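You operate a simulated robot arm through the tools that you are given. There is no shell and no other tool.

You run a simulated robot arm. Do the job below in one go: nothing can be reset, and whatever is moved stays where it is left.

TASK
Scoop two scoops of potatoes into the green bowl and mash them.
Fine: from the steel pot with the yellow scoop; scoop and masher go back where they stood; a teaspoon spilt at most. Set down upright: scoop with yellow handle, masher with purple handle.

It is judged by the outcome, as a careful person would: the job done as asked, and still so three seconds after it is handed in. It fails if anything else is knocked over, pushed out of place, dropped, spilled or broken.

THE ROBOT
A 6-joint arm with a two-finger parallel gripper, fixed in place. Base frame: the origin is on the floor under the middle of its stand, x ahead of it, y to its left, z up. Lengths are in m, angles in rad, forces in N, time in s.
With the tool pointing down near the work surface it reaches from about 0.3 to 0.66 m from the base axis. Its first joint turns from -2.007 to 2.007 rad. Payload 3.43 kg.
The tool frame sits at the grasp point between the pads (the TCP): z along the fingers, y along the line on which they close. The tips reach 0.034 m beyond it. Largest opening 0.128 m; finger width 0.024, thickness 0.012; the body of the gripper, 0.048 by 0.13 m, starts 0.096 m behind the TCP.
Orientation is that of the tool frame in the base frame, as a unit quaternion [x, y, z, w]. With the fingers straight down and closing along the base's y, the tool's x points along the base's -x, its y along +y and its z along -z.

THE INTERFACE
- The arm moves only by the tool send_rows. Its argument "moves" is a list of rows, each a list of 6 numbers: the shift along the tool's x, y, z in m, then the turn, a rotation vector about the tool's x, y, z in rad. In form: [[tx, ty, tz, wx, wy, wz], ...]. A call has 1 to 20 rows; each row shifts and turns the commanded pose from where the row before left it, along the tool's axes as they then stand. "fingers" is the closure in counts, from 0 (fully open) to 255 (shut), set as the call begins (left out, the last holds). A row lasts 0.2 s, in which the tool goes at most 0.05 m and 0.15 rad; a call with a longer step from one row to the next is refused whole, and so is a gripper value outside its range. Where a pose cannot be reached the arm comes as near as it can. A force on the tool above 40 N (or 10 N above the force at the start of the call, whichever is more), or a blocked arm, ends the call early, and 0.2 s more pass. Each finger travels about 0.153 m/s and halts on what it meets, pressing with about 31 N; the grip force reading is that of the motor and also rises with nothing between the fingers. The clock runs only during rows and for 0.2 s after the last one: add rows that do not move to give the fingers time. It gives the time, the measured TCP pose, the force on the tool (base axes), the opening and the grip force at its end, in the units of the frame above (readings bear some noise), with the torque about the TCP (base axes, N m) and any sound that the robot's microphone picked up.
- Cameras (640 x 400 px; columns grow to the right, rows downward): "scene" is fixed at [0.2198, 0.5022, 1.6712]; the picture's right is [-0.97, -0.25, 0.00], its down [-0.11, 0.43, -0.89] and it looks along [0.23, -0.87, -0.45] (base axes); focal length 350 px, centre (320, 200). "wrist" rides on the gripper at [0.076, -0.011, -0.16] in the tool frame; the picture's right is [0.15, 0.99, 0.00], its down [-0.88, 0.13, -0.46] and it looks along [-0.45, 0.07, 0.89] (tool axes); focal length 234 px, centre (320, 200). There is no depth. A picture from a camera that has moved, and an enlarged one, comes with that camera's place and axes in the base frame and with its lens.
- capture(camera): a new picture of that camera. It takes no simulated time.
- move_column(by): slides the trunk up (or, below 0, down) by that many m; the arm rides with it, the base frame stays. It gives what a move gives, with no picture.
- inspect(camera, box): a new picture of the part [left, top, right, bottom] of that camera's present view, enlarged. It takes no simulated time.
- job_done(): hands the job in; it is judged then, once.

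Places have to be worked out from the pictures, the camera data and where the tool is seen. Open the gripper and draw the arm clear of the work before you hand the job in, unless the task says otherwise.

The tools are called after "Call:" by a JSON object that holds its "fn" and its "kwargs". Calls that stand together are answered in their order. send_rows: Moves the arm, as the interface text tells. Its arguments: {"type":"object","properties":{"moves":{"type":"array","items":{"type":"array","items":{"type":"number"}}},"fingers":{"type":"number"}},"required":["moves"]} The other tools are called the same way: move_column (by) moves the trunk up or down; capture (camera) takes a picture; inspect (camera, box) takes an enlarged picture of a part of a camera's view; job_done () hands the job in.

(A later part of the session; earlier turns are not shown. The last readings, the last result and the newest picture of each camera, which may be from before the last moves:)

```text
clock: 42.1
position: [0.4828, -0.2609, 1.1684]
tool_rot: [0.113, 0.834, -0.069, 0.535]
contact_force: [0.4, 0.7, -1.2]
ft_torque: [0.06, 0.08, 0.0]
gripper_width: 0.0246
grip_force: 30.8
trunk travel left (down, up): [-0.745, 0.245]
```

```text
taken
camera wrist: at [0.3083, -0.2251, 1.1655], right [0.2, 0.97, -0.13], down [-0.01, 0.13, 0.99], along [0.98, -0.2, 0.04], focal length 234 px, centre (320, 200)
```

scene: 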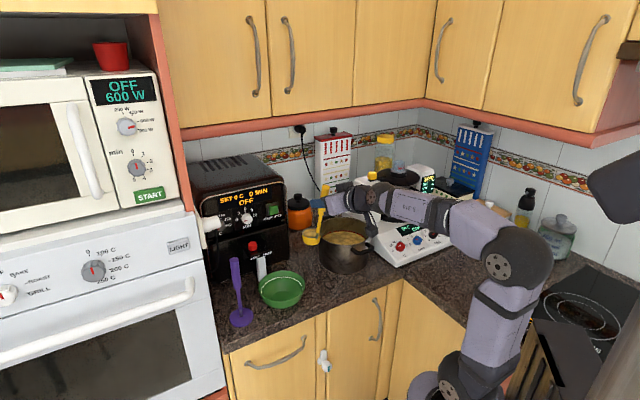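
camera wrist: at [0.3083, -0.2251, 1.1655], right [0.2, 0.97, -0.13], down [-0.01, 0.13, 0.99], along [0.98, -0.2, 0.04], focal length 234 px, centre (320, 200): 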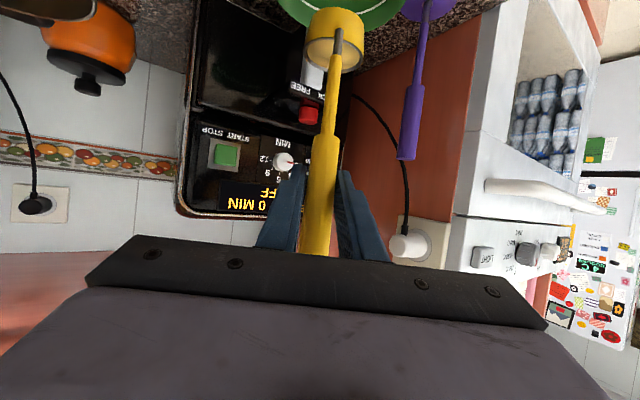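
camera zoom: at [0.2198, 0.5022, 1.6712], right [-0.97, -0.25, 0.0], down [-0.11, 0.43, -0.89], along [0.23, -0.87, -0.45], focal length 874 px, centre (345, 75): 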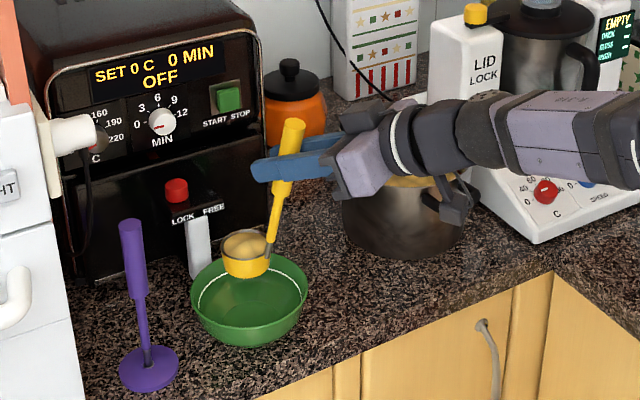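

Cup and bowl line up as computed. I start the pour, rolling to 60° while moving the TCP so that the pouring lip stays above the bowl centre.

Call:
{"fn": "send_rows", "kwargs": {"moves": [[0.0072, -0.0041, 0.0037, 0, 0, 0.1309], [0.0066, -0.005, 0.0037, 0, 0, 0.1309], [0.0059, -0.0058, 0.0037, 0, 0, 0.1309], [0.0051, -0.0065, 0.0037, 0, 0, 0.1309], [0, -0.0144, -0.0009, 0, 0, 0.1309], [-0.0019, -0.0143, -0.0009, 0, 0, 0.1309], [-0.0037, -0.0139, -0.0009, 0, 0, 0.1309], [-0.0055, -0.0133, -0.0009, 0, 0, 0.1309]]}}

Call:
{"fn": "inspect", "kwargs": {"camera": "scene", "box": [220, 190, 360, 330]}}

Call:
{"fn": "capture", "kwargs": {"camera": "wrist"}}

```text
clock: 43.9
position: [0.4523, -0.3208, 1.1112]
tool_rot: [0.516, 0.665, 0.208, 0.498]
contact_force: [-0.2, -0.4, -1.5]
ft_torque: [-0.08, 0.12, 0.03]
gripper_width: 0.0241
grip_force: 31.4
trunk travel left (down, up): [-0.745, 0.245]
```

```text
2.86 times, centred on (290, 260) of scene
camera zoom: at [0.2198, 0.5022, 1.6712], right [-0.97, -0.25, 0.0], down [-0.11, 0.43, -0.89], along [0.23, -0.87, -0.45], focal length 999 px, centre (406, 29)
```

zoom: 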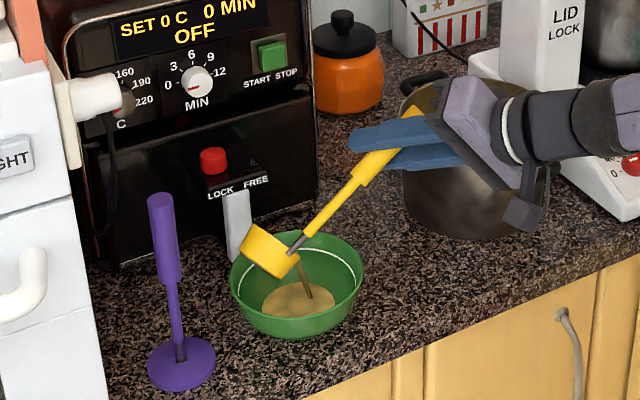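

```text
taken
camera wrist: at [0.3092, -0.22, 1.1343], right [0.48, 0.51, 0.72], down [-0.36, -0.63, 0.69], along [0.8, -0.59, -0.12], focal length 234 px, centre (320, 200)
```

wrist: 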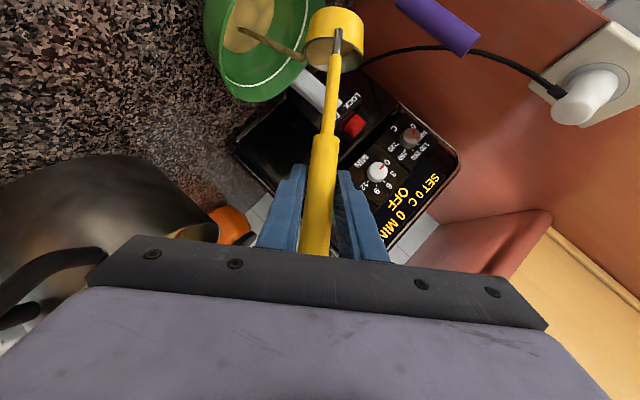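

A stream of potato is falling into the bowl, near its centre. I keep rolling to 90° with the lip held over the same spot.

Call:
{"fn": "send_rows", "kwargs": {"moves": [[-0.0004, -0.0141, -0.001, 0, 0, 0.1309], [-0.0022, -0.0139, -0.001, 0, 0, 0.1309], [-0.004, -0.0135, -0.001, 0, 0, 0.1309], [-0.0057, -0.0129, -0.001, 0, 0, 0.1309], [0, 0, 0, 0, 0, 0]]}}

Call:
{"fn": "inspect", "kwargs": {"camera": "scene", "box": [220, 190, 360, 330]}}

Call:
{"fn": "capture", "kwargs": {"camera": "wrist"}}

```text
clock: 45.1
position: [0.4228, -0.3423, 1.0683]
tool_rot: [0.67, 0.509, 0.33, 0.428]
contact_force: [-0.4, 0.5, -1.9]
ft_torque: [-0.13, 0.18, -0.02]
gripper_width: 0.0244
grip_force: 31.1
trunk travel left (down, up): [-0.745, 0.245]
```

```text
2.86 times, centred on (290, 260) of scene
camera zoom: at [0.2198, 0.5022, 1.6712], right [-0.97, -0.25, 0.0], down [-0.11, 0.43, -0.89], along [0.23, -0.87, -0.45], focal length 999 px, centre (406, 29)
```

zoom: 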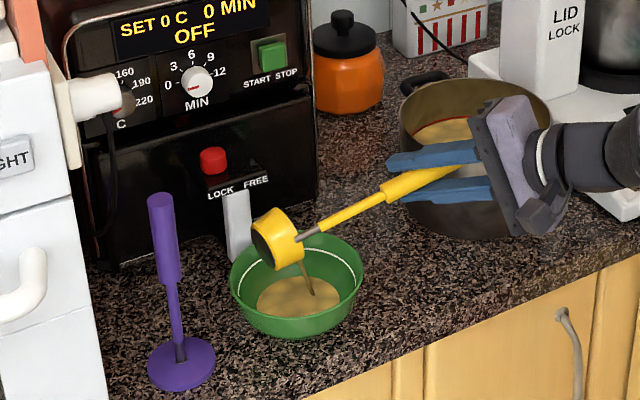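

```text
taken
camera wrist: at [0.2971, -0.2298, 1.1246], right [0.43, 0.03, 0.9], down [-0.58, -0.76, 0.3], along [0.69, -0.65, -0.31], focal length 234 px, centre (320, 200)
```

wrist: 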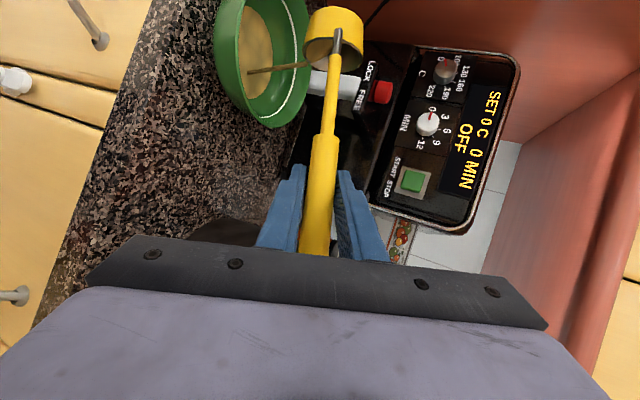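

The pour is going well. I roll on to 110° and hold for a moment.

Call:
{"fn": "send_rows", "kwargs": {"moves": [[-0.0013, -0.0121, -0.0014, 0, 0, 0.1164], [-0.0027, -0.0119, -0.0014, 0, 0, 0.1164], [-0.0041, -0.0115, -0.0014, 0, 0, 0.1164], [0, 0, 0, 0, 0, 0], [0, 0, 0, 0, 0, 0]]}}

Call:
{"fn": "inspect", "kwargs": {"camera": "scene", "box": [220, 190, 360, 330]}}

Call:
{"fn": "capture", "kwargs": {"camera": "wrist"}}

```text
clock: 46.3
position: [0.4014, -0.3403, 1.0368]
tool_rot: [0.748, 0.385, 0.4, 0.364]
contact_force: [0.6, -0.2, -1.7]
ft_torque: [-0.12, 0.14, -0.04]
gripper_width: 0.0243
grip_force: 30.9
trunk travel left (down, up): [-0.745, 0.245]
```

```text
2.86 times, centred on (290, 260) of scene
camera zoom: at [0.2198, 0.5022, 1.6712], right [-0.97, -0.25, 0.0], down [-0.11, 0.43, -0.89], along [0.23, -0.87, -0.45], focal length 999 px, centre (406, 29)
```

zoom: 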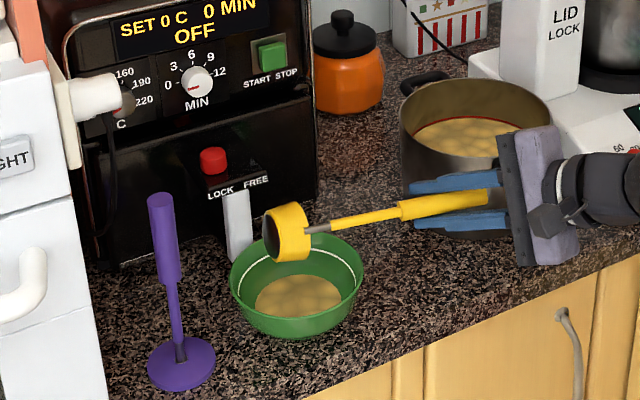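

```text
taken
camera wrist: at [0.287, -0.2324, 1.1181], right [0.34, -0.31, 0.89], down [-0.7, -0.71, 0.02], along [0.63, -0.63, -0.46], focal length 234 px, centre (320, 200)
```

wrist: 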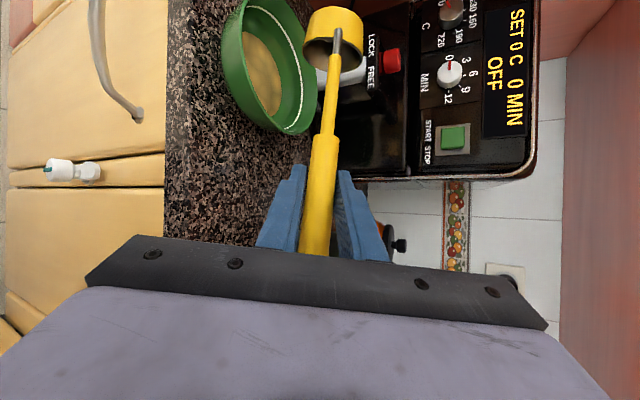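

The stream has stopped. I check whether the cup is empty and what's in the bowl.

Call:
{"fn": "inspect", "kwargs": {"camera": "wrist", "box": [200, 0, 380, 130]}}

Call:
{"fn": "inspect", "kwargs": {"camera": "scene", "box": [260, 250, 330, 315]}}

```text
3.08 times, centred on (290, 65) of wrist
camera zoom: at [0.287, -0.2324, 1.1181], right [0.34, -0.31, 0.89], down [-0.7, -0.71, 0.02], along [0.63, -0.63, -0.46], focal length 720 px, centre (412, 615)
```

zoom: 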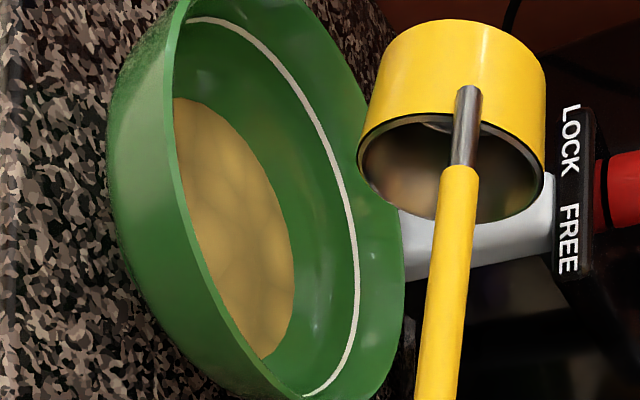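

```text
6.15 times, centred on (295, 282) of scene
camera zoom: at [0.2198, 0.5022, 1.6712], right [-0.97, -0.25, 0.0], down [-0.11, 0.43, -0.89], along [0.23, -0.87, -0.45], focal length 2152 px, centre (474, -308)
```

zoom: 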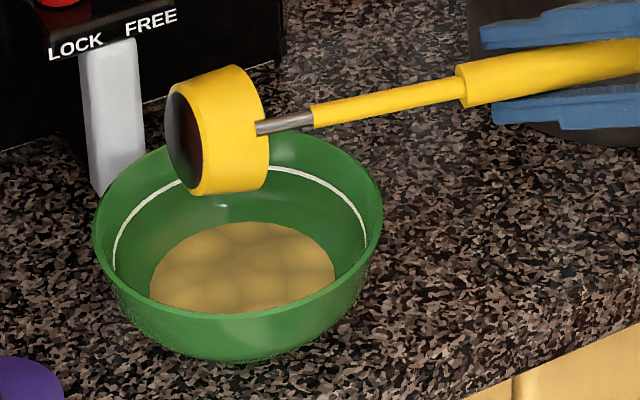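

The cup is empty and the first scoop is in the bowl. I raise the scoop and roll it back upright above the bowl.

Call:
{"fn": "send_rows", "kwargs": {"moves": [[0.0079, 0.0213, -0.0104, 0, 0, 0], [0.0079, 0.0213, -0.0104, 0, 0, 0], [0.0079, 0.0213, -0.0104, 0, 0, 0], [0.0079, 0.0213, -0.0104, 0, 0, 0], [0.0094, 0.0053, 0.0008, 0, 0, -0.1371], [0.0086, 0.0065, 0.0008, 0, 0, -0.1371], [0.0076, 0.0076, 0.0008, 0, 0, -0.1371], [0.0065, 0.0086, 0.0008, 0, 0, -0.1371], [0.0053, 0.0094, 0.0008, 0, 0, -0.1371], [0.0039, 0.01, 0.0008, 0, 0, -0.1371], [0.0026, 0.0105, 0.0008, 0, 0, -0.1371], [0.0011, 0.0107, 0.0008, 0, 0, -0.1371], [-0.0004, 0.0108, 0.0008, 0, 0, -0.1371], [-0.0018, 0.0106, 0.0008, 0, 0, -0.1371], [-0.0033, 0.0103, 0.0008, 0, 0, -0.1371], [-0.0047, 0.0098, 0.0008, 0, 0, -0.1371], [-0.006, 0.009, 0.0008, 0, 0, -0.1371], [-0.0071, 0.0081, 0.0008, 0, 0, -0.1371]]}}

Call:
{"fn": "inspect", "kwargs": {"camera": "scene", "box": [220, 170, 400, 330]}}

```text
clock: 50.1
position: [0.4811, -0.2572, 1.2079]
tool_rot: [0.113, 0.834, -0.071, 0.535]
contact_force: [0.2, 0.4, -1.0]
ft_torque: [0.01, 0.04, 0.0]
gripper_width: 0.024
grip_force: 31.2
out of reach, approached as far as the arm can: row 3, 4
trunk travel left (down, up): [-0.745, 0.245]
```

```text
2.50 times, centred on (310, 250) of scene
camera zoom: at [0.2198, 0.5022, 1.6712], right [-0.97, -0.25, 0.0], down [-0.11, 0.43, -0.89], along [0.23, -0.87, -0.45], focal length 874 px, centre (345, 75)
```

zoom: 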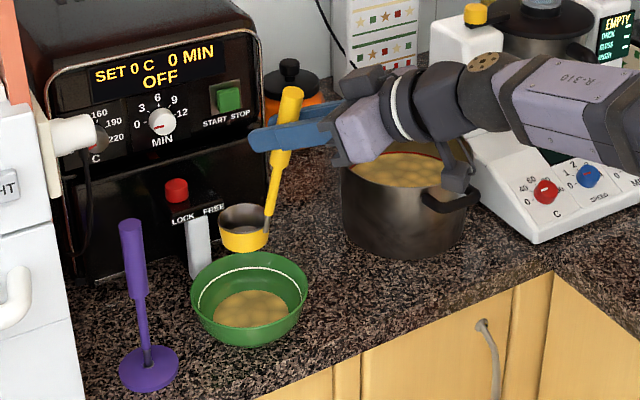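

No spill anywhere, and the scoop is upright above the bowl. I go back over the pot for the second scoop and yaw back to the earlier azimuth there.

Call:
{"fn": "send_rows", "kwargs": {"moves": [[-0.0164, 0.0001, -0.0075, 0, 0, 0], [-0.0164, 0.0001, -0.0075, 0, 0, 0], [0.0017, -0.0225, -0.0032, 0, 0, 0], [0.0017, -0.0225, -0.0032, 0, 0, 0], [0.0017, -0.0225, -0.0032, 0, 0, 0], [0.0017, -0.0225, -0.0032, 0, 0, 0], [0.0017, -0.0225, -0.0032, 0, 0, 0], [0.0017, -0.0225, -0.0032, 0, 0, 0], [0.0017, -0.0225, -0.0032, 0, 0, 0], [0.0017, -0.0225, -0.0032, 0, 0, 0], [0.0017, -0.0225, -0.0032, 0, 0, 0], [0.0017, -0.0225, -0.0032, 0, 0, 0], [0.0017, -0.0225, -0.0032, 0, 0, 0], [0, 0, 0, 0.1053, -0.0006, 0.0483], [0, 0, 0, 0.1053, -0.0006, 0.0483], [0, 0, 0, 0.1053, -0.0006, 0.0483], [0, 0, 0, 0.1053, -0.0006, 0.0483]]}}

Call:
{"fn": "inspect", "kwargs": {"camera": "scene", "box": [270, 160, 430, 290]}}

```text
clock: 53.7
position: [0.3812, -0.4892, 1.2408]
tool_rot: [0.303, 0.785, -0.192, 0.505]
contact_force: [-0.3, 0.1, -1.2]
ft_torque: [0.02, 0.04, -0.01]
gripper_width: 0.0241
grip_force: 31.9
trunk travel left (down, up): [-0.745, 0.245]
```

```text
3.08 times, centred on (350, 225) of scene
camera zoom: at [0.2198, 0.5022, 1.6712], right [-0.97, -0.25, 0.0], down [-0.11, 0.43, -0.89], along [0.23, -0.87, -0.45], focal length 1076 px, centre (228, 123)
```

zoom: 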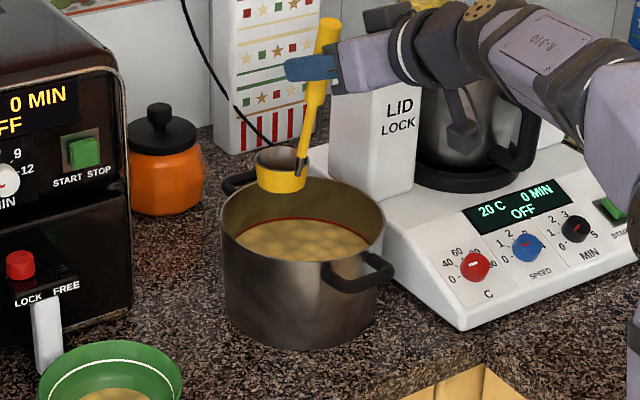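

The pose is within 3 mm of last time. I repeat the same dig: roll 50° and lower into the potatoes.

Call:
{"fn": "send_rows", "kwargs": {"moves": [[0.0115, -0.0141, 0.0027, 0, 0, 0.1454], [0.0093, -0.0156, 0.0027, 0, 0, 0.1454], [0.007, -0.0168, 0.0027, 0, 0, 0.1454], [0.0045, -0.0176, 0.0027, 0, 0, 0.1454], [0.0019, -0.0181, 0.0027, 0, 0, 0.1454], [-0.0008, -0.0182, 0.0027, 0, 0, 0.1454], [0.01155, -0.01402, 0.00833, 0, 0, 0], [0.01155, -0.01402, 0.00833, 0, 0, 0], [0.01155, -0.01402, 0.00833, 0, 0, 0], [0.01155, -0.01402, 0.00833, 0, 0, 0], [0.0068, -0.0082, 0.0049, 0, 0, 0], [0.0068, -0.0082, 0.0049, 0, 0, 0], [0.0068, -0.0082, 0.0049, 0, 0, 0]]}}

Call:
{"fn": "inspect", "kwargs": {"camera": "scene", "box": [300, 180, 400, 270]}}

```text
clock: 56.5
position: [0.3125, -0.5441, 1.0544]
tool_rot: [0.605, 0.585, 0.041, 0.539]
contact_force: [1.1, -1.1, 0.2]
ft_torque: [-0.08, 0.15, 0.0]
gripper_width: 0.0245
grip_force: 31.2
trunk travel left (down, up): [-0.745, 0.245]
```

```text
4.44 times, centred on (350, 225) of scene
camera zoom: at [0.2198, 0.5022, 1.6712], right [-0.97, -0.25, 0.0], down [-0.11, 0.43, -0.89], along [0.23, -0.87, -0.45], focal length 1554 px, centre (187, 89)
```

zoom: 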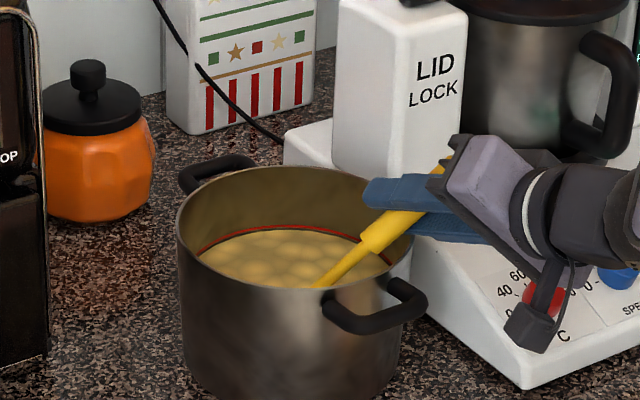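

The cup is dug in with negligible force. I roll upright under the surface and lift slowly, as before.

Call:
{"fn": "send_rows", "kwargs": {"moves": [[0.0007, 0.0106, -0.0018, 0, 0, -0.1454], [-0.0009, 0.0106, -0.0018, 0, 0, -0.1454], [-0.0024, 0.0103, -0.0018, 0, 0, -0.1454], [0.0015, 0.0073, 0.001, 0, 0, -0.1454], [0.0005, 0.0075, 0.001, 0, 0, -0.1454], [-0.0006, 0.0075, 0.001, 0, 0, -0.1454], [0, 0, 0, 0, 0, 0], [-0.0091, 0, -0.0042, 0, 0, 0], [-0.0091, 0, -0.0042, 0, 0, 0], [-0.0091, 0, -0.0042, 0, 0, 0], [-0.0091, 0, -0.0042, 0, 0, 0], [-0.0091, 0, -0.0042, 0, 0, 0], [-0.0091, 0, -0.0042, 0, 0, 0]]}}

Call:
{"fn": "inspect", "kwargs": {"camera": "scene", "box": [300, 180, 400, 270]}}

```text
clock: 59.3
position: [0.3465, -0.5168, 1.1424]
tool_rot: [0.302, 0.785, -0.19, 0.506]
contact_force: [-0.4, 1.0, -1.6]
ft_torque: [0.06, 0.09, 0.0]
gripper_width: 0.0242
grip_force: 31.4
trunk travel left (down, up): [-0.745, 0.245]
```

```text
4.44 times, centred on (350, 225) of scene
camera zoom: at [0.2198, 0.5022, 1.6712], right [-0.97, -0.25, 0.0], down [-0.11, 0.43, -0.89], along [0.23, -0.87, -0.45], focal length 1554 px, centre (187, 89)
```

zoom: 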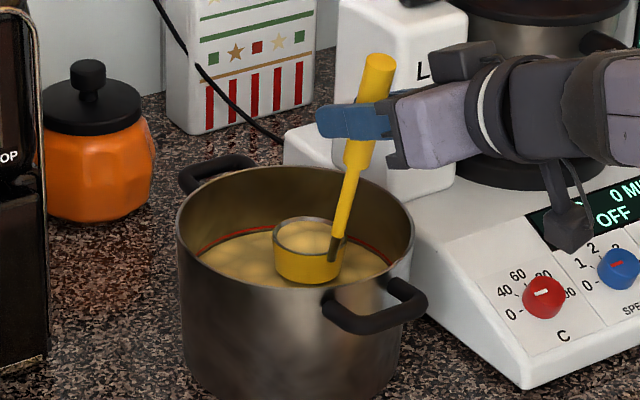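

The second scoop is full too. I lift above the rim and yaw left while still over the pot.

Call:
{"fn": "send_rows", "kwargs": {"moves": [[-0.0182, 0, -0.0083, 0, 0, 0], [-0.0182, 0, -0.0083, 0, 0, 0], [-0.0182, 0, -0.0083, 0, 0, 0], [-0.0182, 0, -0.0083, 0, 0, 0], [-0.0182, 0, -0.0083, 0, 0, 0], [0, 0, 0, -0.1053, 0.0006, -0.0483], [0, 0, 0, -0.1053, 0.0006, -0.0483], [0, 0, 0, -0.1053, 0.0006, -0.0483], [0, 0, 0, -0.1053, 0.0006, -0.0483], [0, 0, 0, 0, 0, 0]]}}

Call:
{"fn": "inspect", "kwargs": {"camera": "scene", "box": [270, 150, 430, 290]}}

```text
clock: 61.5
position: [0.3487, -0.5166, 1.242]
tool_rot: [0.113, 0.834, -0.07, 0.535]
contact_force: [-0.1, 0.7, -1.8]
ft_torque: [0.01, 0.04, 0.02]
gripper_width: 0.0241
grip_force: 31.2
trunk travel left (down, up): [-0.745, 0.245]
```

```text
2.86 times, centred on (350, 220) of scene
camera zoom: at [0.2198, 0.5022, 1.6712], right [-0.97, -0.25, 0.0], down [-0.11, 0.43, -0.89], along [0.23, -0.87, -0.45], focal length 999 px, centre (234, 143)
```

zoom: 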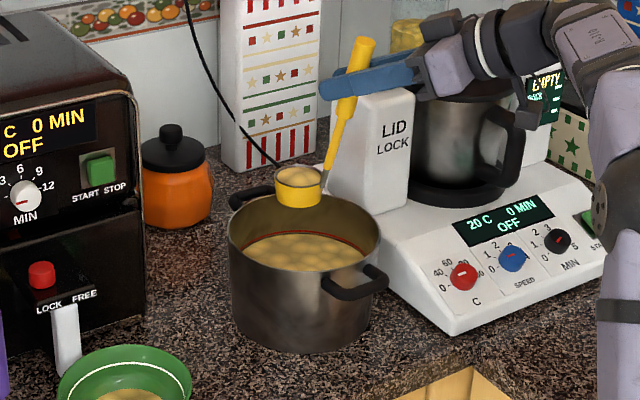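

The load is level. I carry it to the bowl with gentle ramps.

Call:
{"fn": "send_rows", "kwargs": {"moves": [[-0.0001, 0.0062, 0.0015, 0, 0, 0], [-0.0002, 0.0124, 0.003, 0, 0, 0], [-0.0003, 0.0186, 0.0045, 0, 0, 0], [-0.0003, 0.0207, 0.00495, 0, 0, 0], [-0.0003, 0.0207, 0.00495, 0, 0, 0], [-0.0003, 0.0207, 0.00495, 0, 0, 0], [-0.0003, 0.0207, 0.00495, 0, 0, 0], [-0.0003, 0.0207, 0.00495, 0, 0, 0], [-0.0003, 0.0207, 0.00495, 0, 0, 0], [-0.0003, 0.0207, 0.00495, 0, 0, 0], [-0.0003, 0.0207, 0.00495, 0, 0, 0], [-0.0003, 0.0207, 0.00495, 0, 0, 0], [-0.0003, 0.0207, 0.00495, 0, 0, 0], [-0.0003, 0.0186, 0.0045, 0, 0, 0], [-0.0002, 0.0124, 0.003, 0, 0, 0], [-0.0001, 0.0062, 0.0015, 0, 0, 0]]}}

Call:
{"fn": "inspect", "kwargs": {"camera": "scene", "box": [220, 170, 400, 330]}}

```text
clock: 64.9
position: [0.4844, -0.2604, 1.2204]
tool_rot: [0.113, 0.834, -0.07, 0.535]
contact_force: [-0.5, 0.1, -1.5]
ft_torque: [0.04, 0.05, 0.0]
gripper_width: 0.0244
grip_force: 31.2
trunk travel left (down, up): [-0.745, 0.245]
```

```text
2.50 times, centred on (310, 250) of scene
camera zoom: at [0.2198, 0.5022, 1.6712], right [-0.97, -0.25, 0.0], down [-0.11, 0.43, -0.89], along [0.23, -0.87, -0.45], focal length 874 px, centre (345, 75)
```

zoom: 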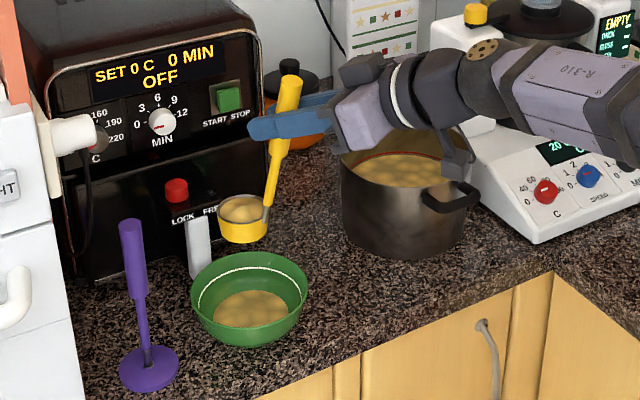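

The cup is above the bowl, level and full. I lower 5 cm and repeat the pour to 60°.

Call:
{"fn": "send_rows", "kwargs": {"moves": [[0.0158, -0.0001, 0.0072, 0, 0, 0], [0.0158, -0.0001, 0.0072, 0, 0, 0], [0.0158, -0.0001, 0.0072, 0, 0, 0], [0, 0, 0, 0, 0, 0], [0.0072, -0.0041, 0.0037, 0, 0, 0.1309], [0.0066, -0.005, 0.0037, 0, 0, 0.1309], [0.0059, -0.0058, 0.0037, 0, 0, 0.1309], [0.0051, -0.0065, 0.0037, 0, 0, 0.1309], [0, -0.0144, -0.0009, 0, 0, 0.1309], [-0.0019, -0.0143, -0.0009, 0, 0, 0.1309], [-0.0037, -0.0139, -0.0009, 0, 0, 0.1309], [-0.0055, -0.0133, -0.0009, 0, 0, 0.1309]]}}

Call:
{"fn": "inspect", "kwargs": {"camera": "scene", "box": [220, 190, 360, 330]}}

```text
clock: 67.5
position: [0.4537, -0.3213, 1.1098]
tool_rot: [0.515, 0.665, 0.207, 0.499]
contact_force: [-0.2, -0.1, -0.6]
ft_torque: [-0.13, 0.1, 0.04]
gripper_width: 0.0242
grip_force: 31.1
trunk travel left (down, up): [-0.745, 0.245]
```

```text
2.86 times, centred on (290, 260) of scene
camera zoom: at [0.2198, 0.5022, 1.6712], right [-0.97, -0.25, 0.0], down [-0.11, 0.43, -0.89], along [0.23, -0.87, -0.45], focal length 999 px, centre (406, 29)
```

zoom: 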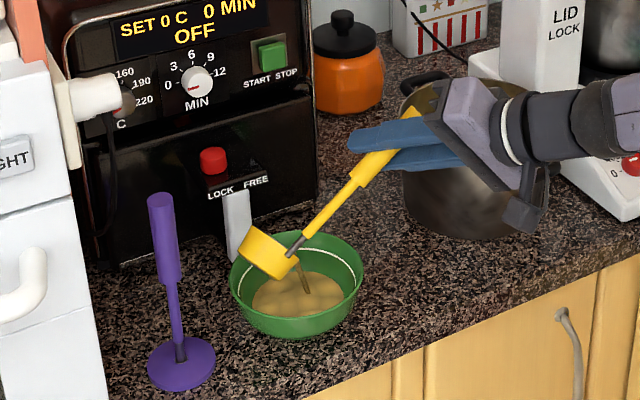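

It pours into the bowl as before. I continue to 110° and hold until the cup empties.

Call:
{"fn": "send_rows", "kwargs": {"moves": [[-0.0004, -0.0141, -0.001, 0, 0, 0.1309], [-0.0022, -0.0139, -0.001, 0, 0, 0.1309], [-0.004, -0.0135, -0.001, 0, 0, 0.1309], [-0.0057, -0.0129, -0.001, 0, 0, 0.1309], [0, 0, 0, 0, 0, 0], [-0.0013, -0.0121, -0.0014, 0, 0, 0.1164], [-0.0027, -0.0119, -0.0014, 0, 0, 0.1164], [-0.0041, -0.0115, -0.0014, 0, 0, 0.1164], [0, 0, 0, 0, 0, 0], [0, 0, 0, 0, 0, 0], [0, 0, 0, 0, 0, 0]]}}

Call:
{"fn": "inspect", "kwargs": {"camera": "scene", "box": [220, 190, 360, 330]}}

Call:
{"fn": "inspect", "kwargs": {"camera": "wrist", "box": [200, 0, 380, 130]}}

```text
clock: 69.9
position: [0.4027, -0.3415, 1.0366]
tool_rot: [0.748, 0.385, 0.399, 0.364]
contact_force: [0.8, 0.0, -1.5]
ft_torque: [-0.07, 0.19, 0.0]
gripper_width: 0.0245
grip_force: 30.8
trunk travel left (down, up): [-0.745, 0.245]
```

```text
2.86 times, centred on (290, 260) of scene
camera zoom: at [0.2198, 0.5022, 1.6712], right [-0.97, -0.25, 0.0], down [-0.11, 0.43, -0.89], along [0.23, -0.87, -0.45], focal length 999 px, centre (406, 29)
```

zoom: 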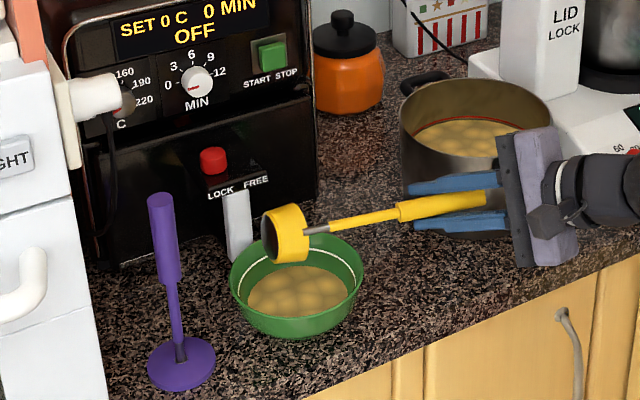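

```text
3.08 times, centred on (290, 65) of wrist
camera zoom: at [0.2876, -0.2331, 1.1163], right [0.34, -0.31, 0.89], down [-0.7, -0.71, 0.02], along [0.63, -0.63, -0.46], focal length 720 px, centre (412, 615)
```

zoom: 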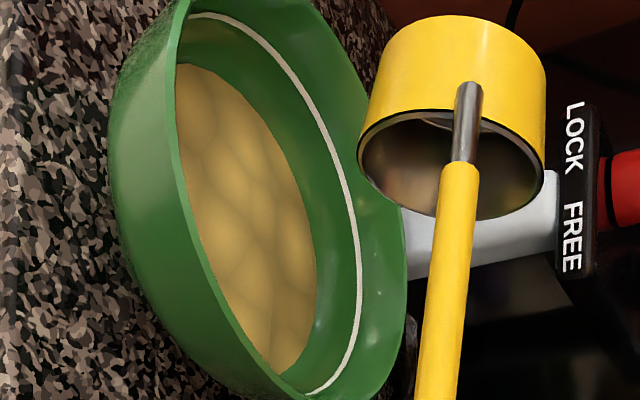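

Both scoops are in the bowl and the cup is empty. I raise and roll the scoop back upright over the bowl.

Call:
{"fn": "send_rows", "kwargs": {"moves": [[0.0079, 0.0213, -0.0104, 0, 0, 0], [0.0079, 0.0213, -0.0104, 0, 0, 0], [0.0079, 0.0213, -0.0104, 0, 0, 0], [0.0079, 0.0213, -0.0104, 0, 0, 0], [0.0094, 0.0053, 0.0008, 0, 0, -0.1371], [0.0086, 0.0065, 0.0008, 0, 0, -0.1371], [0.0076, 0.0076, 0.0008, 0, 0, -0.1371], [0.0065, 0.0086, 0.0008, 0, 0, -0.1371], [0.0053, 0.0094, 0.0008, 0, 0, -0.1371], [0.0039, 0.01, 0.0008, 0, 0, -0.1371], [0.0026, 0.0105, 0.0008, 0, 0, -0.1371], [0.0011, 0.0107, 0.0008, 0, 0, -0.1371], [-0.0004, 0.0108, 0.0008, 0, 0, -0.1371], [-0.0018, 0.0106, 0.0008, 0, 0, -0.1371], [-0.0033, 0.0103, 0.0008, 0, 0, -0.1371], [-0.0047, 0.0098, 0.0008, 0, 0, -0.1371], [-0.006, 0.009, 0.0008, 0, 0, -0.1371], [-0.0071, 0.0081, 0.0008, 0, 0, -0.1371]]}}

Call:
{"fn": "inspect", "kwargs": {"camera": "scene", "box": [220, 170, 400, 330]}}

Call:
{"fn": "capture", "kwargs": {"camera": "wrist"}}

```text
clock: 73.7
position: [0.4832, -0.2633, 1.2073]
tool_rot: [0.113, 0.834, -0.072, 0.535]
contact_force: [0.8, -0.1, -0.7]
ft_torque: [0.0, 0.08, 0.03]
gripper_width: 0.0241
grip_force: 31.3
out of reach, approached as far as the arm can: row 3, 4
trunk travel left (down, up): [-0.745, 0.245]
```

```text
2.50 times, centred on (310, 250) of scene
camera zoom: at [0.2198, 0.5022, 1.6712], right [-0.97, -0.25, 0.0], down [-0.11, 0.43, -0.89], along [0.23, -0.87, -0.45], focal length 874 px, centre (345, 75)
```

zoom: 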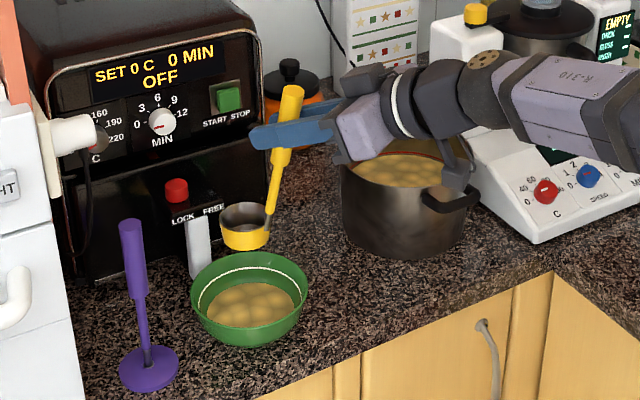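

```text
taken
camera wrist: at [0.3087, -0.2277, 1.205], right [0.2, 0.97, -0.13], down [-0.01, 0.14, 0.99], along [0.98, -0.2, 0.04], focal length 234 px, centre (320, 200)
```

wrist: 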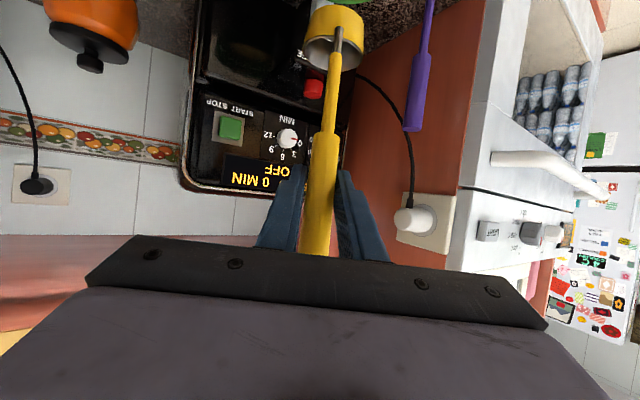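

The scoop is upright and empty. I take it back above its original spot, with the cup aimed at (0.440,-0.368), and yaw close to its original heading.

Call:
{"fn": "send_rows", "kwargs": {"moves": [[0.006, -0.0168, -0.0134, 0, 0, 0], [0.006, -0.0168, -0.0134, 0, 0, 0], [0.006, -0.0168, -0.0134, 0, 0, 0], [0.006, -0.0168, -0.0134, 0, 0, 0], [0.006, -0.0168, -0.0134, 0, 0, 0], [0, 0, 0, 0.1117, -0.0008, 0.0511], [0, 0, 0, 0.1117, -0.0008, 0.0511], [0, 0, 0, 0.1117, -0.0008, 0.0511], [0, 0, 0, 0, 0, 0]]}}

Call:
{"fn": "inspect", "kwargs": {"camera": "scene", "box": [270, 180, 430, 310]}}

Call:
{"fn": "capture", "kwargs": {"camera": "wrist"}}

```text
clock: 75.7
position: [0.3944, -0.3281, 1.2094]
tool_rot: [0.265, 0.799, -0.167, 0.514]
contact_force: [-0.3, 0.2, -1.4]
ft_torque: [0.01, 0.05, -0.04]
gripper_width: 0.0242
grip_force: 31.1
out of reach, approached as far as the arm can: row 8
trunk travel left (down, up): [-0.745, 0.245]
```

```text
3.08 times, centred on (350, 245) of scene
camera zoom: at [0.2198, 0.5022, 1.6712], right [-0.97, -0.25, 0.0], down [-0.11, 0.43, -0.89], along [0.23, -0.87, -0.45], focal length 1076 px, centre (228, 62)
```

zoom: 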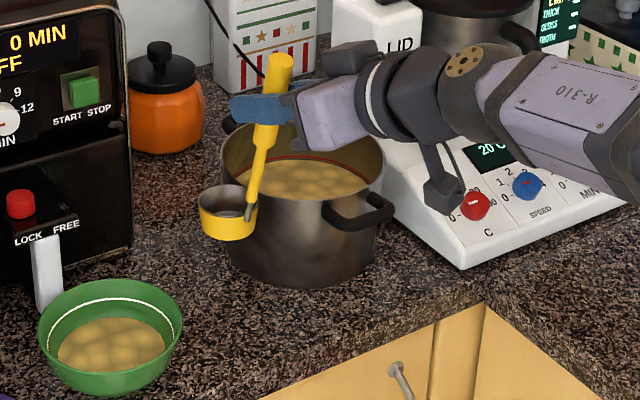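

```text
taken
camera wrist: at [0.2448, -0.2322, 1.206], right [0.54, 0.83, -0.13], down [0.04, 0.13, 0.99], along [0.84, -0.54, 0.04], focal length 234 px, centre (320, 200)
```

wrist: 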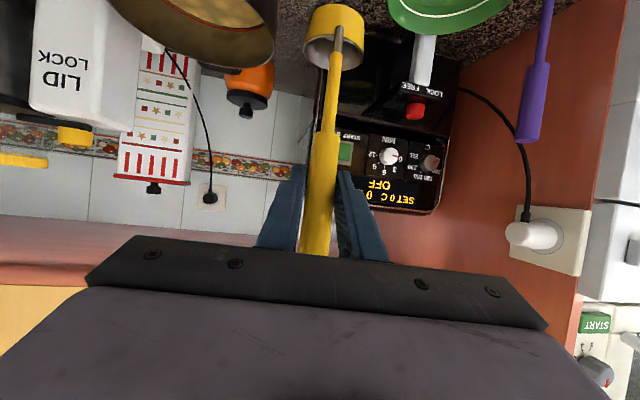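

I'm at (0.394,-0.328), heading -36°, and the wrist limit is only just touched. I descend towards the counter, stopping just short of contact.

Call:
{"fn": "send_rows", "kwargs": {"moves": [[0.0187, -0.0001, 0.0078, 0, 0, 0], [0.0187, -0.0001, 0.0078, 0, 0, 0], [0.0187, -0.0001, 0.0078, 0, 0, 0], [0.0187, -0.0001, 0.0078, 0, 0, 0], [0.0187, -0.0001, 0.0078, 0, 0, 0], [0.0187, -0.0001, 0.0078, 0, 0, 0], [0.0046, 0, 0.0021, 0, 0, 0], [0.0046, 0, 0.0021, 0, 0, 0], [0, 0, 0, 0, 0, 0]]}}

Call:
{"fn": "inspect", "kwargs": {"camera": "scene", "box": [300, 225, 350, 300]}}

```text
clock: 77.7
position: [0.391, -0.3253, 1.0754]
tool_rot: [0.263, 0.799, -0.167, 0.514]
contact_force: [0.2, 0.6, -1.5]
ft_torque: [0.03, 0.07, 0.01]
gripper_width: 0.0242
grip_force: 31.0
trunk travel left (down, up): [-0.745, 0.245]
```

```text
5.33 times, centred on (325, 262) of scene
camera zoom: at [0.2198, 0.5022, 1.6712], right [-0.97, -0.25, 0.0], down [-0.11, 0.43, -0.89], along [0.23, -0.87, -0.45], focal length 1865 px, centre (293, -133)
```

zoom: 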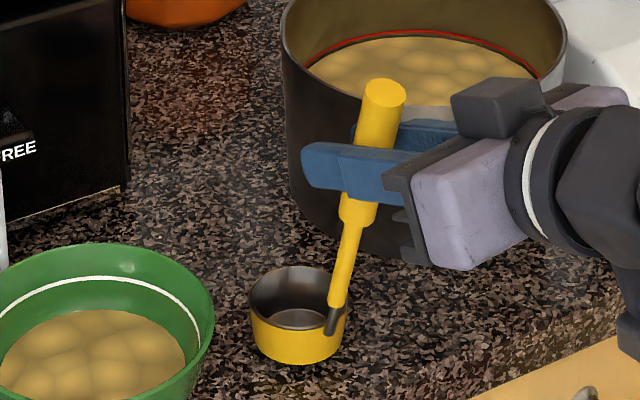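

The cup is 9 mm above the counter, directly over its old spot. I ease it down until it touches.

Call:
{"fn": "send_rows", "kwargs": {"moves": [[0.002, 0, 0.0009, 0, 0, 0], [0.002, 0, 0.0009, 0, 0, 0], [0.002, 0, 0.0009, 0, 0, 0], [0.0016, 0, 0.0007, 0, 0, 0], [0, 0, 0, 0, 0, 0]]}}

Call:
{"fn": "inspect", "kwargs": {"camera": "scene", "box": [300, 225, 350, 300]}}

```text
clock: 78.9
position: [0.3906, -0.325, 1.0719]
tool_rot: [0.263, 0.798, -0.168, 0.516]
contact_force: [0.7, 1.2, 9.2]
ft_torque: [-0.42, -0.39, 0.05]
gripper_width: 0.0241
grip_force: 31.1
trunk travel left (down, up): [-0.745, 0.245]
```

```text
5.33 times, centred on (325, 262) of scene
camera zoom: at [0.2198, 0.5022, 1.6712], right [-0.97, -0.25, 0.0], down [-0.11, 0.43, -0.89], along [0.23, -0.87, -0.45], focal length 1865 px, centre (293, -133)
```

zoom: 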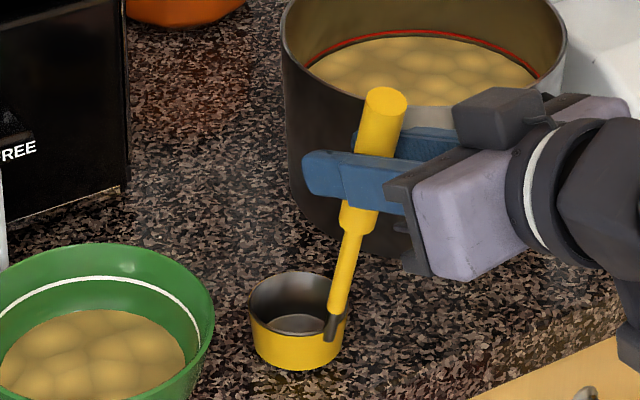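

The scoop is standing on the counter again (9 N upward; cup in the same pixels as at the start). I relieve the pressure by 2 mm, then open the fingers.

Call:
{"fn": "send_rows", "kwargs": {"moves": [[-0.0018, 0, -0.0008, 0, 0, 0], [0, 0, 0, 0, 0, 0]]}}

Call:
{"fn": "send_rows", "kwargs": {"moves": [[0, 0, 0, 0, 0, 0], [0, 0, 0, 0, 0, 0], [0, 0, 0, 0, 0, 0], [0, 0, 0, 0, 0, 0]], "fingers": 0}}

Call:
{"fn": "inspect", "kwargs": {"camera": "scene", "box": [300, 225, 350, 300]}}

Call:
{"fn": "capture", "kwargs": {"camera": "wrist"}}

```text
clock: 79.5
position: [0.3905, -0.3235, 1.0702]
tool_rot: [0.264, 0.799, -0.168, 0.514]
contact_force: [1.6, -1.6, 4.6]
ft_torque: [-0.64, -0.52, 0.04]
gripper_width: 0.0242
grip_force: 31.1
trunk travel left (down, up): [-0.745, 0.245]
```

```text
clock: 80.5
position: [0.3915, -0.3241, 1.0696]
tool_rot: [0.264, 0.799, -0.167, 0.515]
contact_force: [0.9, -0.1, -0.6]
ft_torque: [0.01, 0.0, -0.01]
gripper_width: 0.1279
grip_force: 0.0
trunk travel left (down, up): [-0.745, 0.245]
```

```text
5.33 times, centred on (325, 262) of scene
camera zoom: at [0.2198, 0.5022, 1.6712], right [-0.97, -0.25, 0.0], down [-0.11, 0.43, -0.89], along [0.23, -0.87, -0.45], focal length 1865 px, centre (293, -133)
```

zoom: 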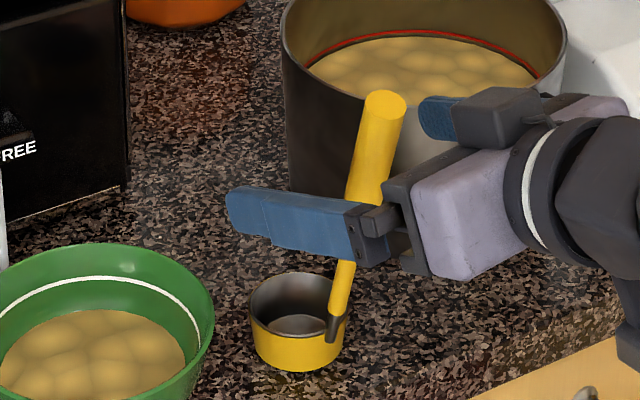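

```text
taken
camera wrist: at [0.2413, -0.2286, 1.0669], right [0.54, 0.83, -0.13], down [0.04, 0.13, 0.99], along [0.84, -0.54, 0.04], focal length 234 px, centre (320, 200)
```

wrist: 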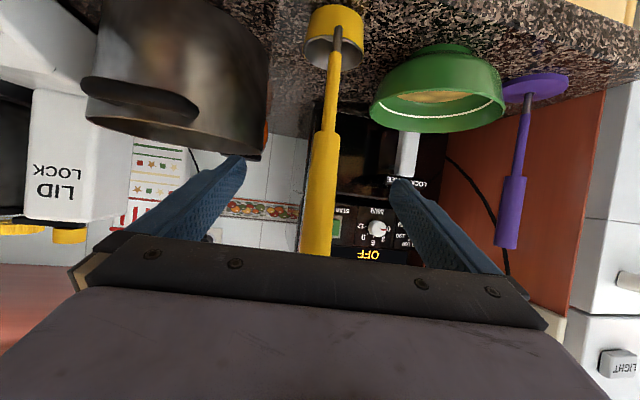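

The scoop stands freely at its place with the fingers open. I withdraw straight up and then yaw left, ready for the masher.

Call:
{"fn": "send_rows", "kwargs": {"moves": [[-0.0228, 0.0001, -0.0104, 0, 0, 0], [-0.0228, 0.0001, -0.0104, 0, 0, 0], [-0.0228, 0.0001, -0.0104, 0, 0, 0], [-0.0228, 0.0001, -0.0104, 0, 0, 0], [-0.0228, 0.0001, -0.0104, 0, 0, 0], [0, 0, 0, -0.1192, 0.0007, -0.0547], [0, 0, 0, -0.1192, 0.0007, -0.0547], [0, 0, 0, -0.1192, 0.0007, -0.0547], [0, 0, 0, -0.1192, 0.0007, -0.0547], [0, 0, 0, -0.1192, 0.0007, -0.0547], [0, 0, 0, -0.1192, 0.0007, -0.0547]]}}

Call:
{"fn": "capture", "kwargs": {"camera": "scene"}}

Call:
{"fn": "capture", "kwargs": {"camera": "wrist"}}

Call:
{"fn": "inspect", "kwargs": {"camera": "scene", "box": [180, 200, 360, 340]}}

```text
clock: 82.9
position: [0.3915, -0.3248, 1.1948]
tool_rot: [-0.064, 0.84, 0.043, 0.538]
contact_force: [0.2, -0.7, 0.0]
ft_torque: [0.0, 0.0, 0.04]
gripper_width: 0.1279
grip_force: 0.1
trunk travel left (down, up): [-0.745, 0.245]
```

```text
taken
```

scene: 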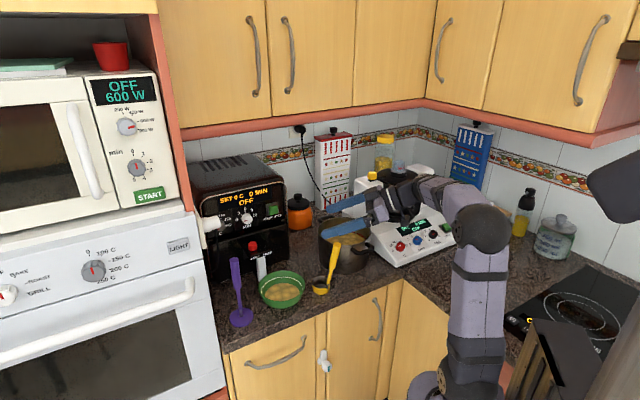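

```text
taken
camera wrist: at [0.2165, -0.3636, 1.192], right [-0.21, 0.97, -0.13], down [-0.07, 0.12, 0.99], along [0.98, 0.22, 0.04], focal length 234 px, centre (320, 200)
```

wrist: 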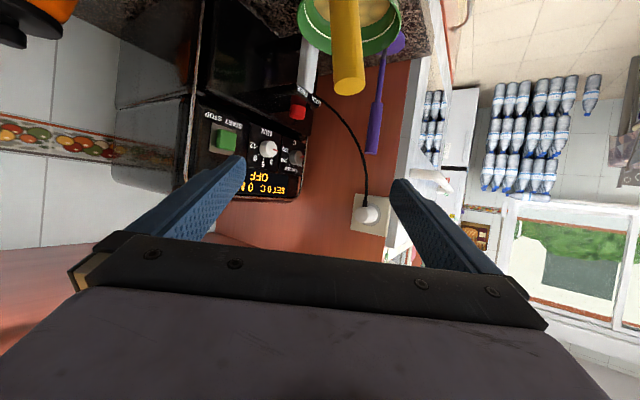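

```text
2.86 times, centred on (270, 270) of scene
camera zoom: at [0.2198, 0.5022, 1.6712], right [-0.97, -0.25, 0.0], down [-0.11, 0.43, -0.89], along [0.23, -0.87, -0.45], focal length 999 px, centre (463, 0)
```

zoom: 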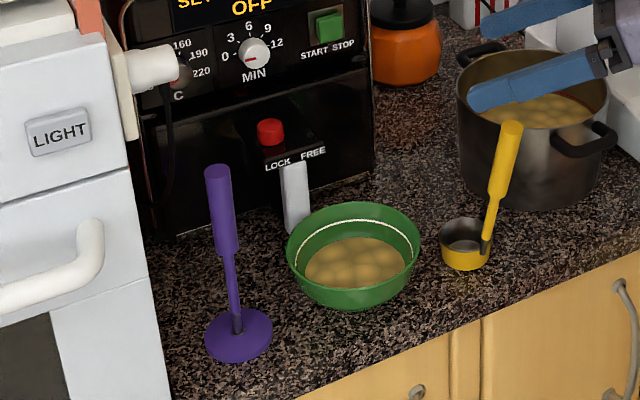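

The scoop stands where it was and nothing is spilled. The kitchen lies at 45° to the base, so the cabinet panel is about 10 cm beyond the masher; I narrow the fingers to about 9 cm and move above the masher.

Call:
{"fn": "send_rows", "kwargs": {"moves": [[-0.0161, 0.0103, 0.0217, 0, 0, 0], [-0.0161, 0.0103, 0.0217, 0, 0, 0], [-0.0161, 0.0103, 0.0217, 0, 0, 0], [-0.0161, 0.0103, 0.0217, 0, 0, 0], [-0.0161, 0.0103, 0.0217, 0, 0, 0], [-0.0161, 0.0103, 0.0217, 0, 0, 0], [-0.0161, 0.0103, 0.0217, 0, 0, 0], [-0.0161, 0.0103, 0.0217, 0, 0, 0], [-0.0161, 0.0103, 0.0217, 0, 0, 0], [-0.0161, 0.0103, 0.0217, 0, 0, 0], [0, 0, 0, 0, 0, 0]], "fingers": 75}}

Call:
{"fn": "capture", "kwargs": {"camera": "scene"}}

Call:
{"fn": "capture", "kwargs": {"camera": "wrist"}}

```text
clock: 85.3
position: [0.6366, -0.1822, 1.2516]
tool_rot: [-0.062, 0.839, 0.042, 0.539]
contact_force: [-0.1, -0.6, -0.1]
ft_torque: [-0.02, 0.0, 0.02]
gripper_width: 0.0905
grip_force: 0.0
trunk travel left (down, up): [-0.745, 0.245]
```

```text
taken
```

scene: 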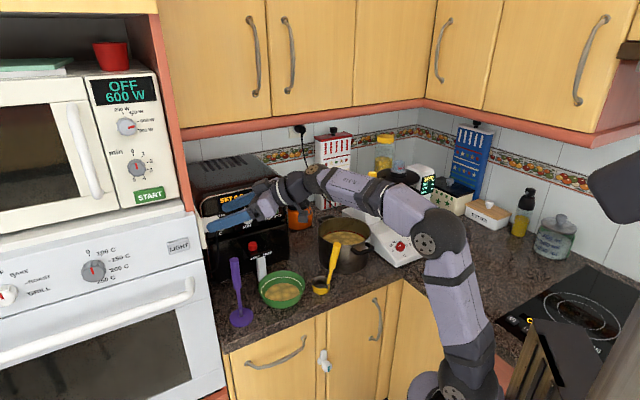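

```text
taken
camera wrist: at [0.463, -0.2203, 1.2482], right [-0.21, 0.97, -0.13], down [-0.07, 0.12, 0.99], along [0.98, 0.22, 0.04], focal length 234 px, centre (320, 200)
```

wrist: 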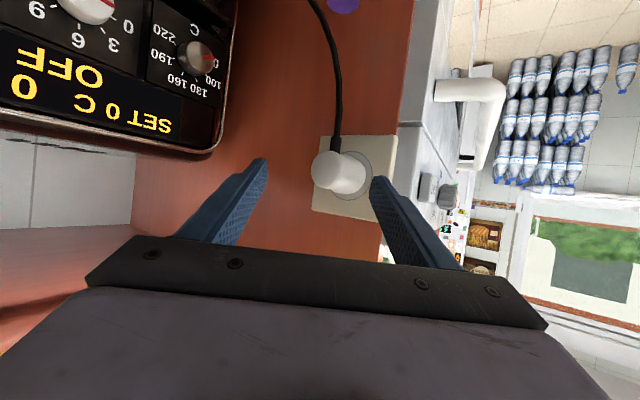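

The masher's top is between the fingers, and the plug on the panel is clear of the fingertips. I lower part way and check alignment.

Call:
{"fn": "send_rows", "kwargs": {"moves": [[0.0218, -0.0001, 0.01, 0, 0, 0], [0.0218, -0.0001, 0.01, 0, 0, 0], [0.0218, -0.0001, 0.01, 0, 0, 0], [0.0218, -0.0001, 0.01, 0, 0, 0], [0, 0, 0, 0, 0, 0]]}}

Call:
{"fn": "capture", "kwargs": {"camera": "wrist"}}

Call:
{"fn": "inspect", "kwargs": {"camera": "scene", "box": [180, 190, 340, 340]}}

```text
clock: 86.5
position: [0.638, -0.1824, 1.1558]
tool_rot: [-0.064, 0.839, 0.043, 0.538]
contact_force: [0.1, 1.0, -0.9]
ft_torque: [0.0, 0.0, 0.01]
gripper_width: 0.0903
grip_force: 0.1
trunk travel left (down, up): [-0.745, 0.245]
```

```text
taken
camera wrist: at [0.4633, -0.2208, 1.1522], right [-0.21, 0.97, -0.13], down [-0.07, 0.12, 0.99], along [0.98, 0.22, 0.04], focal length 234 px, centre (320, 200)
```

wrist: 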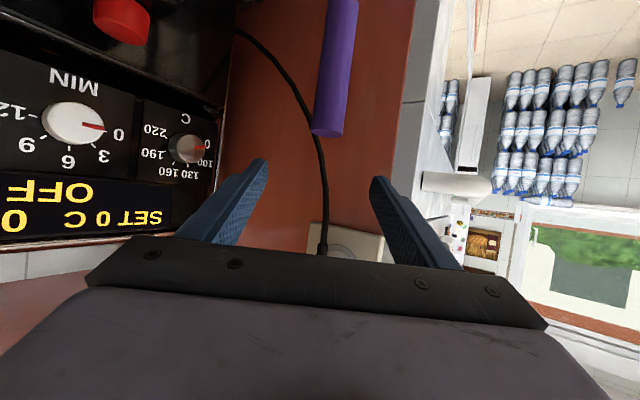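

```text
2.67 times, centred on (260, 265) of scene
camera zoom: at [0.2198, 0.5022, 1.6712], right [-0.97, -0.25, 0.0], down [-0.11, 0.43, -0.89], along [0.23, -0.87, -0.45], focal length 932 px, centre (480, 27)
```

zoom: 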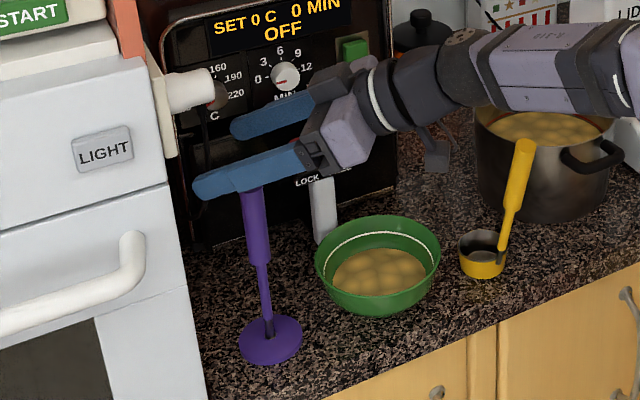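

The masher's handle lines up with the gap between the fingers. I continue down to z≈1.06.

Call:
{"fn": "send_rows", "kwargs": {"moves": [[0.0218, -0.0001, 0.01, 0, 0, 0], [0.0218, -0.0001, 0.01, 0, 0, 0], [0.0218, -0.0001, 0.01, 0, 0, 0], [0.0218, -0.0001, 0.01, 0, 0, 0], [0, 0, 0, 0, 0, 0]]}}

Call:
{"fn": "capture", "kwargs": {"camera": "wrist"}}

Call:
{"fn": "inspect", "kwargs": {"camera": "scene", "box": [180, 190, 340, 340]}}

```text
clock: 87.7
position: [0.6363, -0.1821, 1.0587]
tool_rot: [-0.063, 0.839, 0.042, 0.539]
contact_force: [-0.5, -0.2, 0.7]
ft_torque: [0.0, 0.01, 0.0]
gripper_width: 0.0907
grip_force: 0.1
trunk travel left (down, up): [-0.745, 0.245]
```

```text
taken
camera wrist: at [0.4623, -0.22, 1.0564], right [-0.21, 0.97, -0.13], down [-0.07, 0.12, 0.99], along [0.98, 0.22, 0.04], focal length 234 px, centre (320, 200)
```

wrist: 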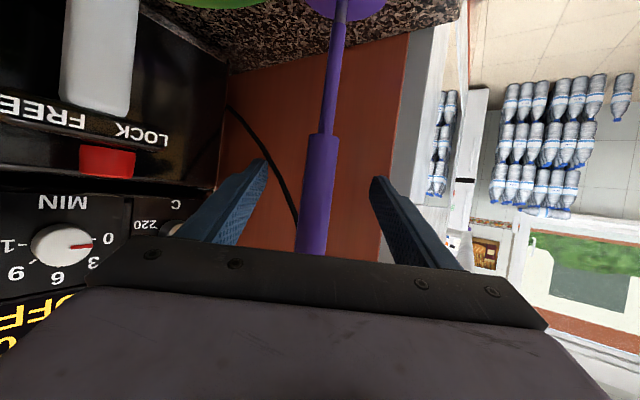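

```text
2.67 times, centred on (260, 265) of scene
camera zoom: at [0.2198, 0.5022, 1.6712], right [-0.97, -0.25, 0.0], down [-0.11, 0.43, -0.89], along [0.23, -0.87, -0.45], focal length 932 px, centre (480, 27)
```

zoom: 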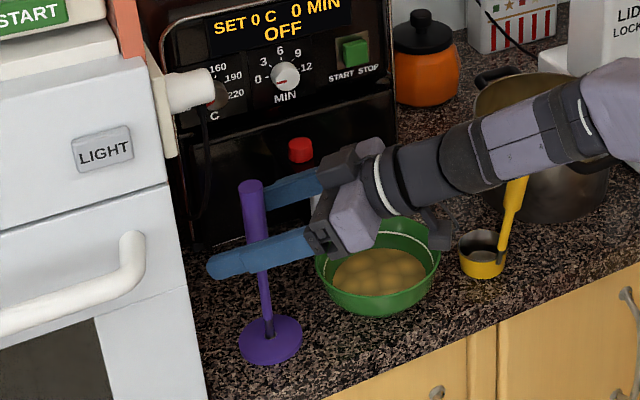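

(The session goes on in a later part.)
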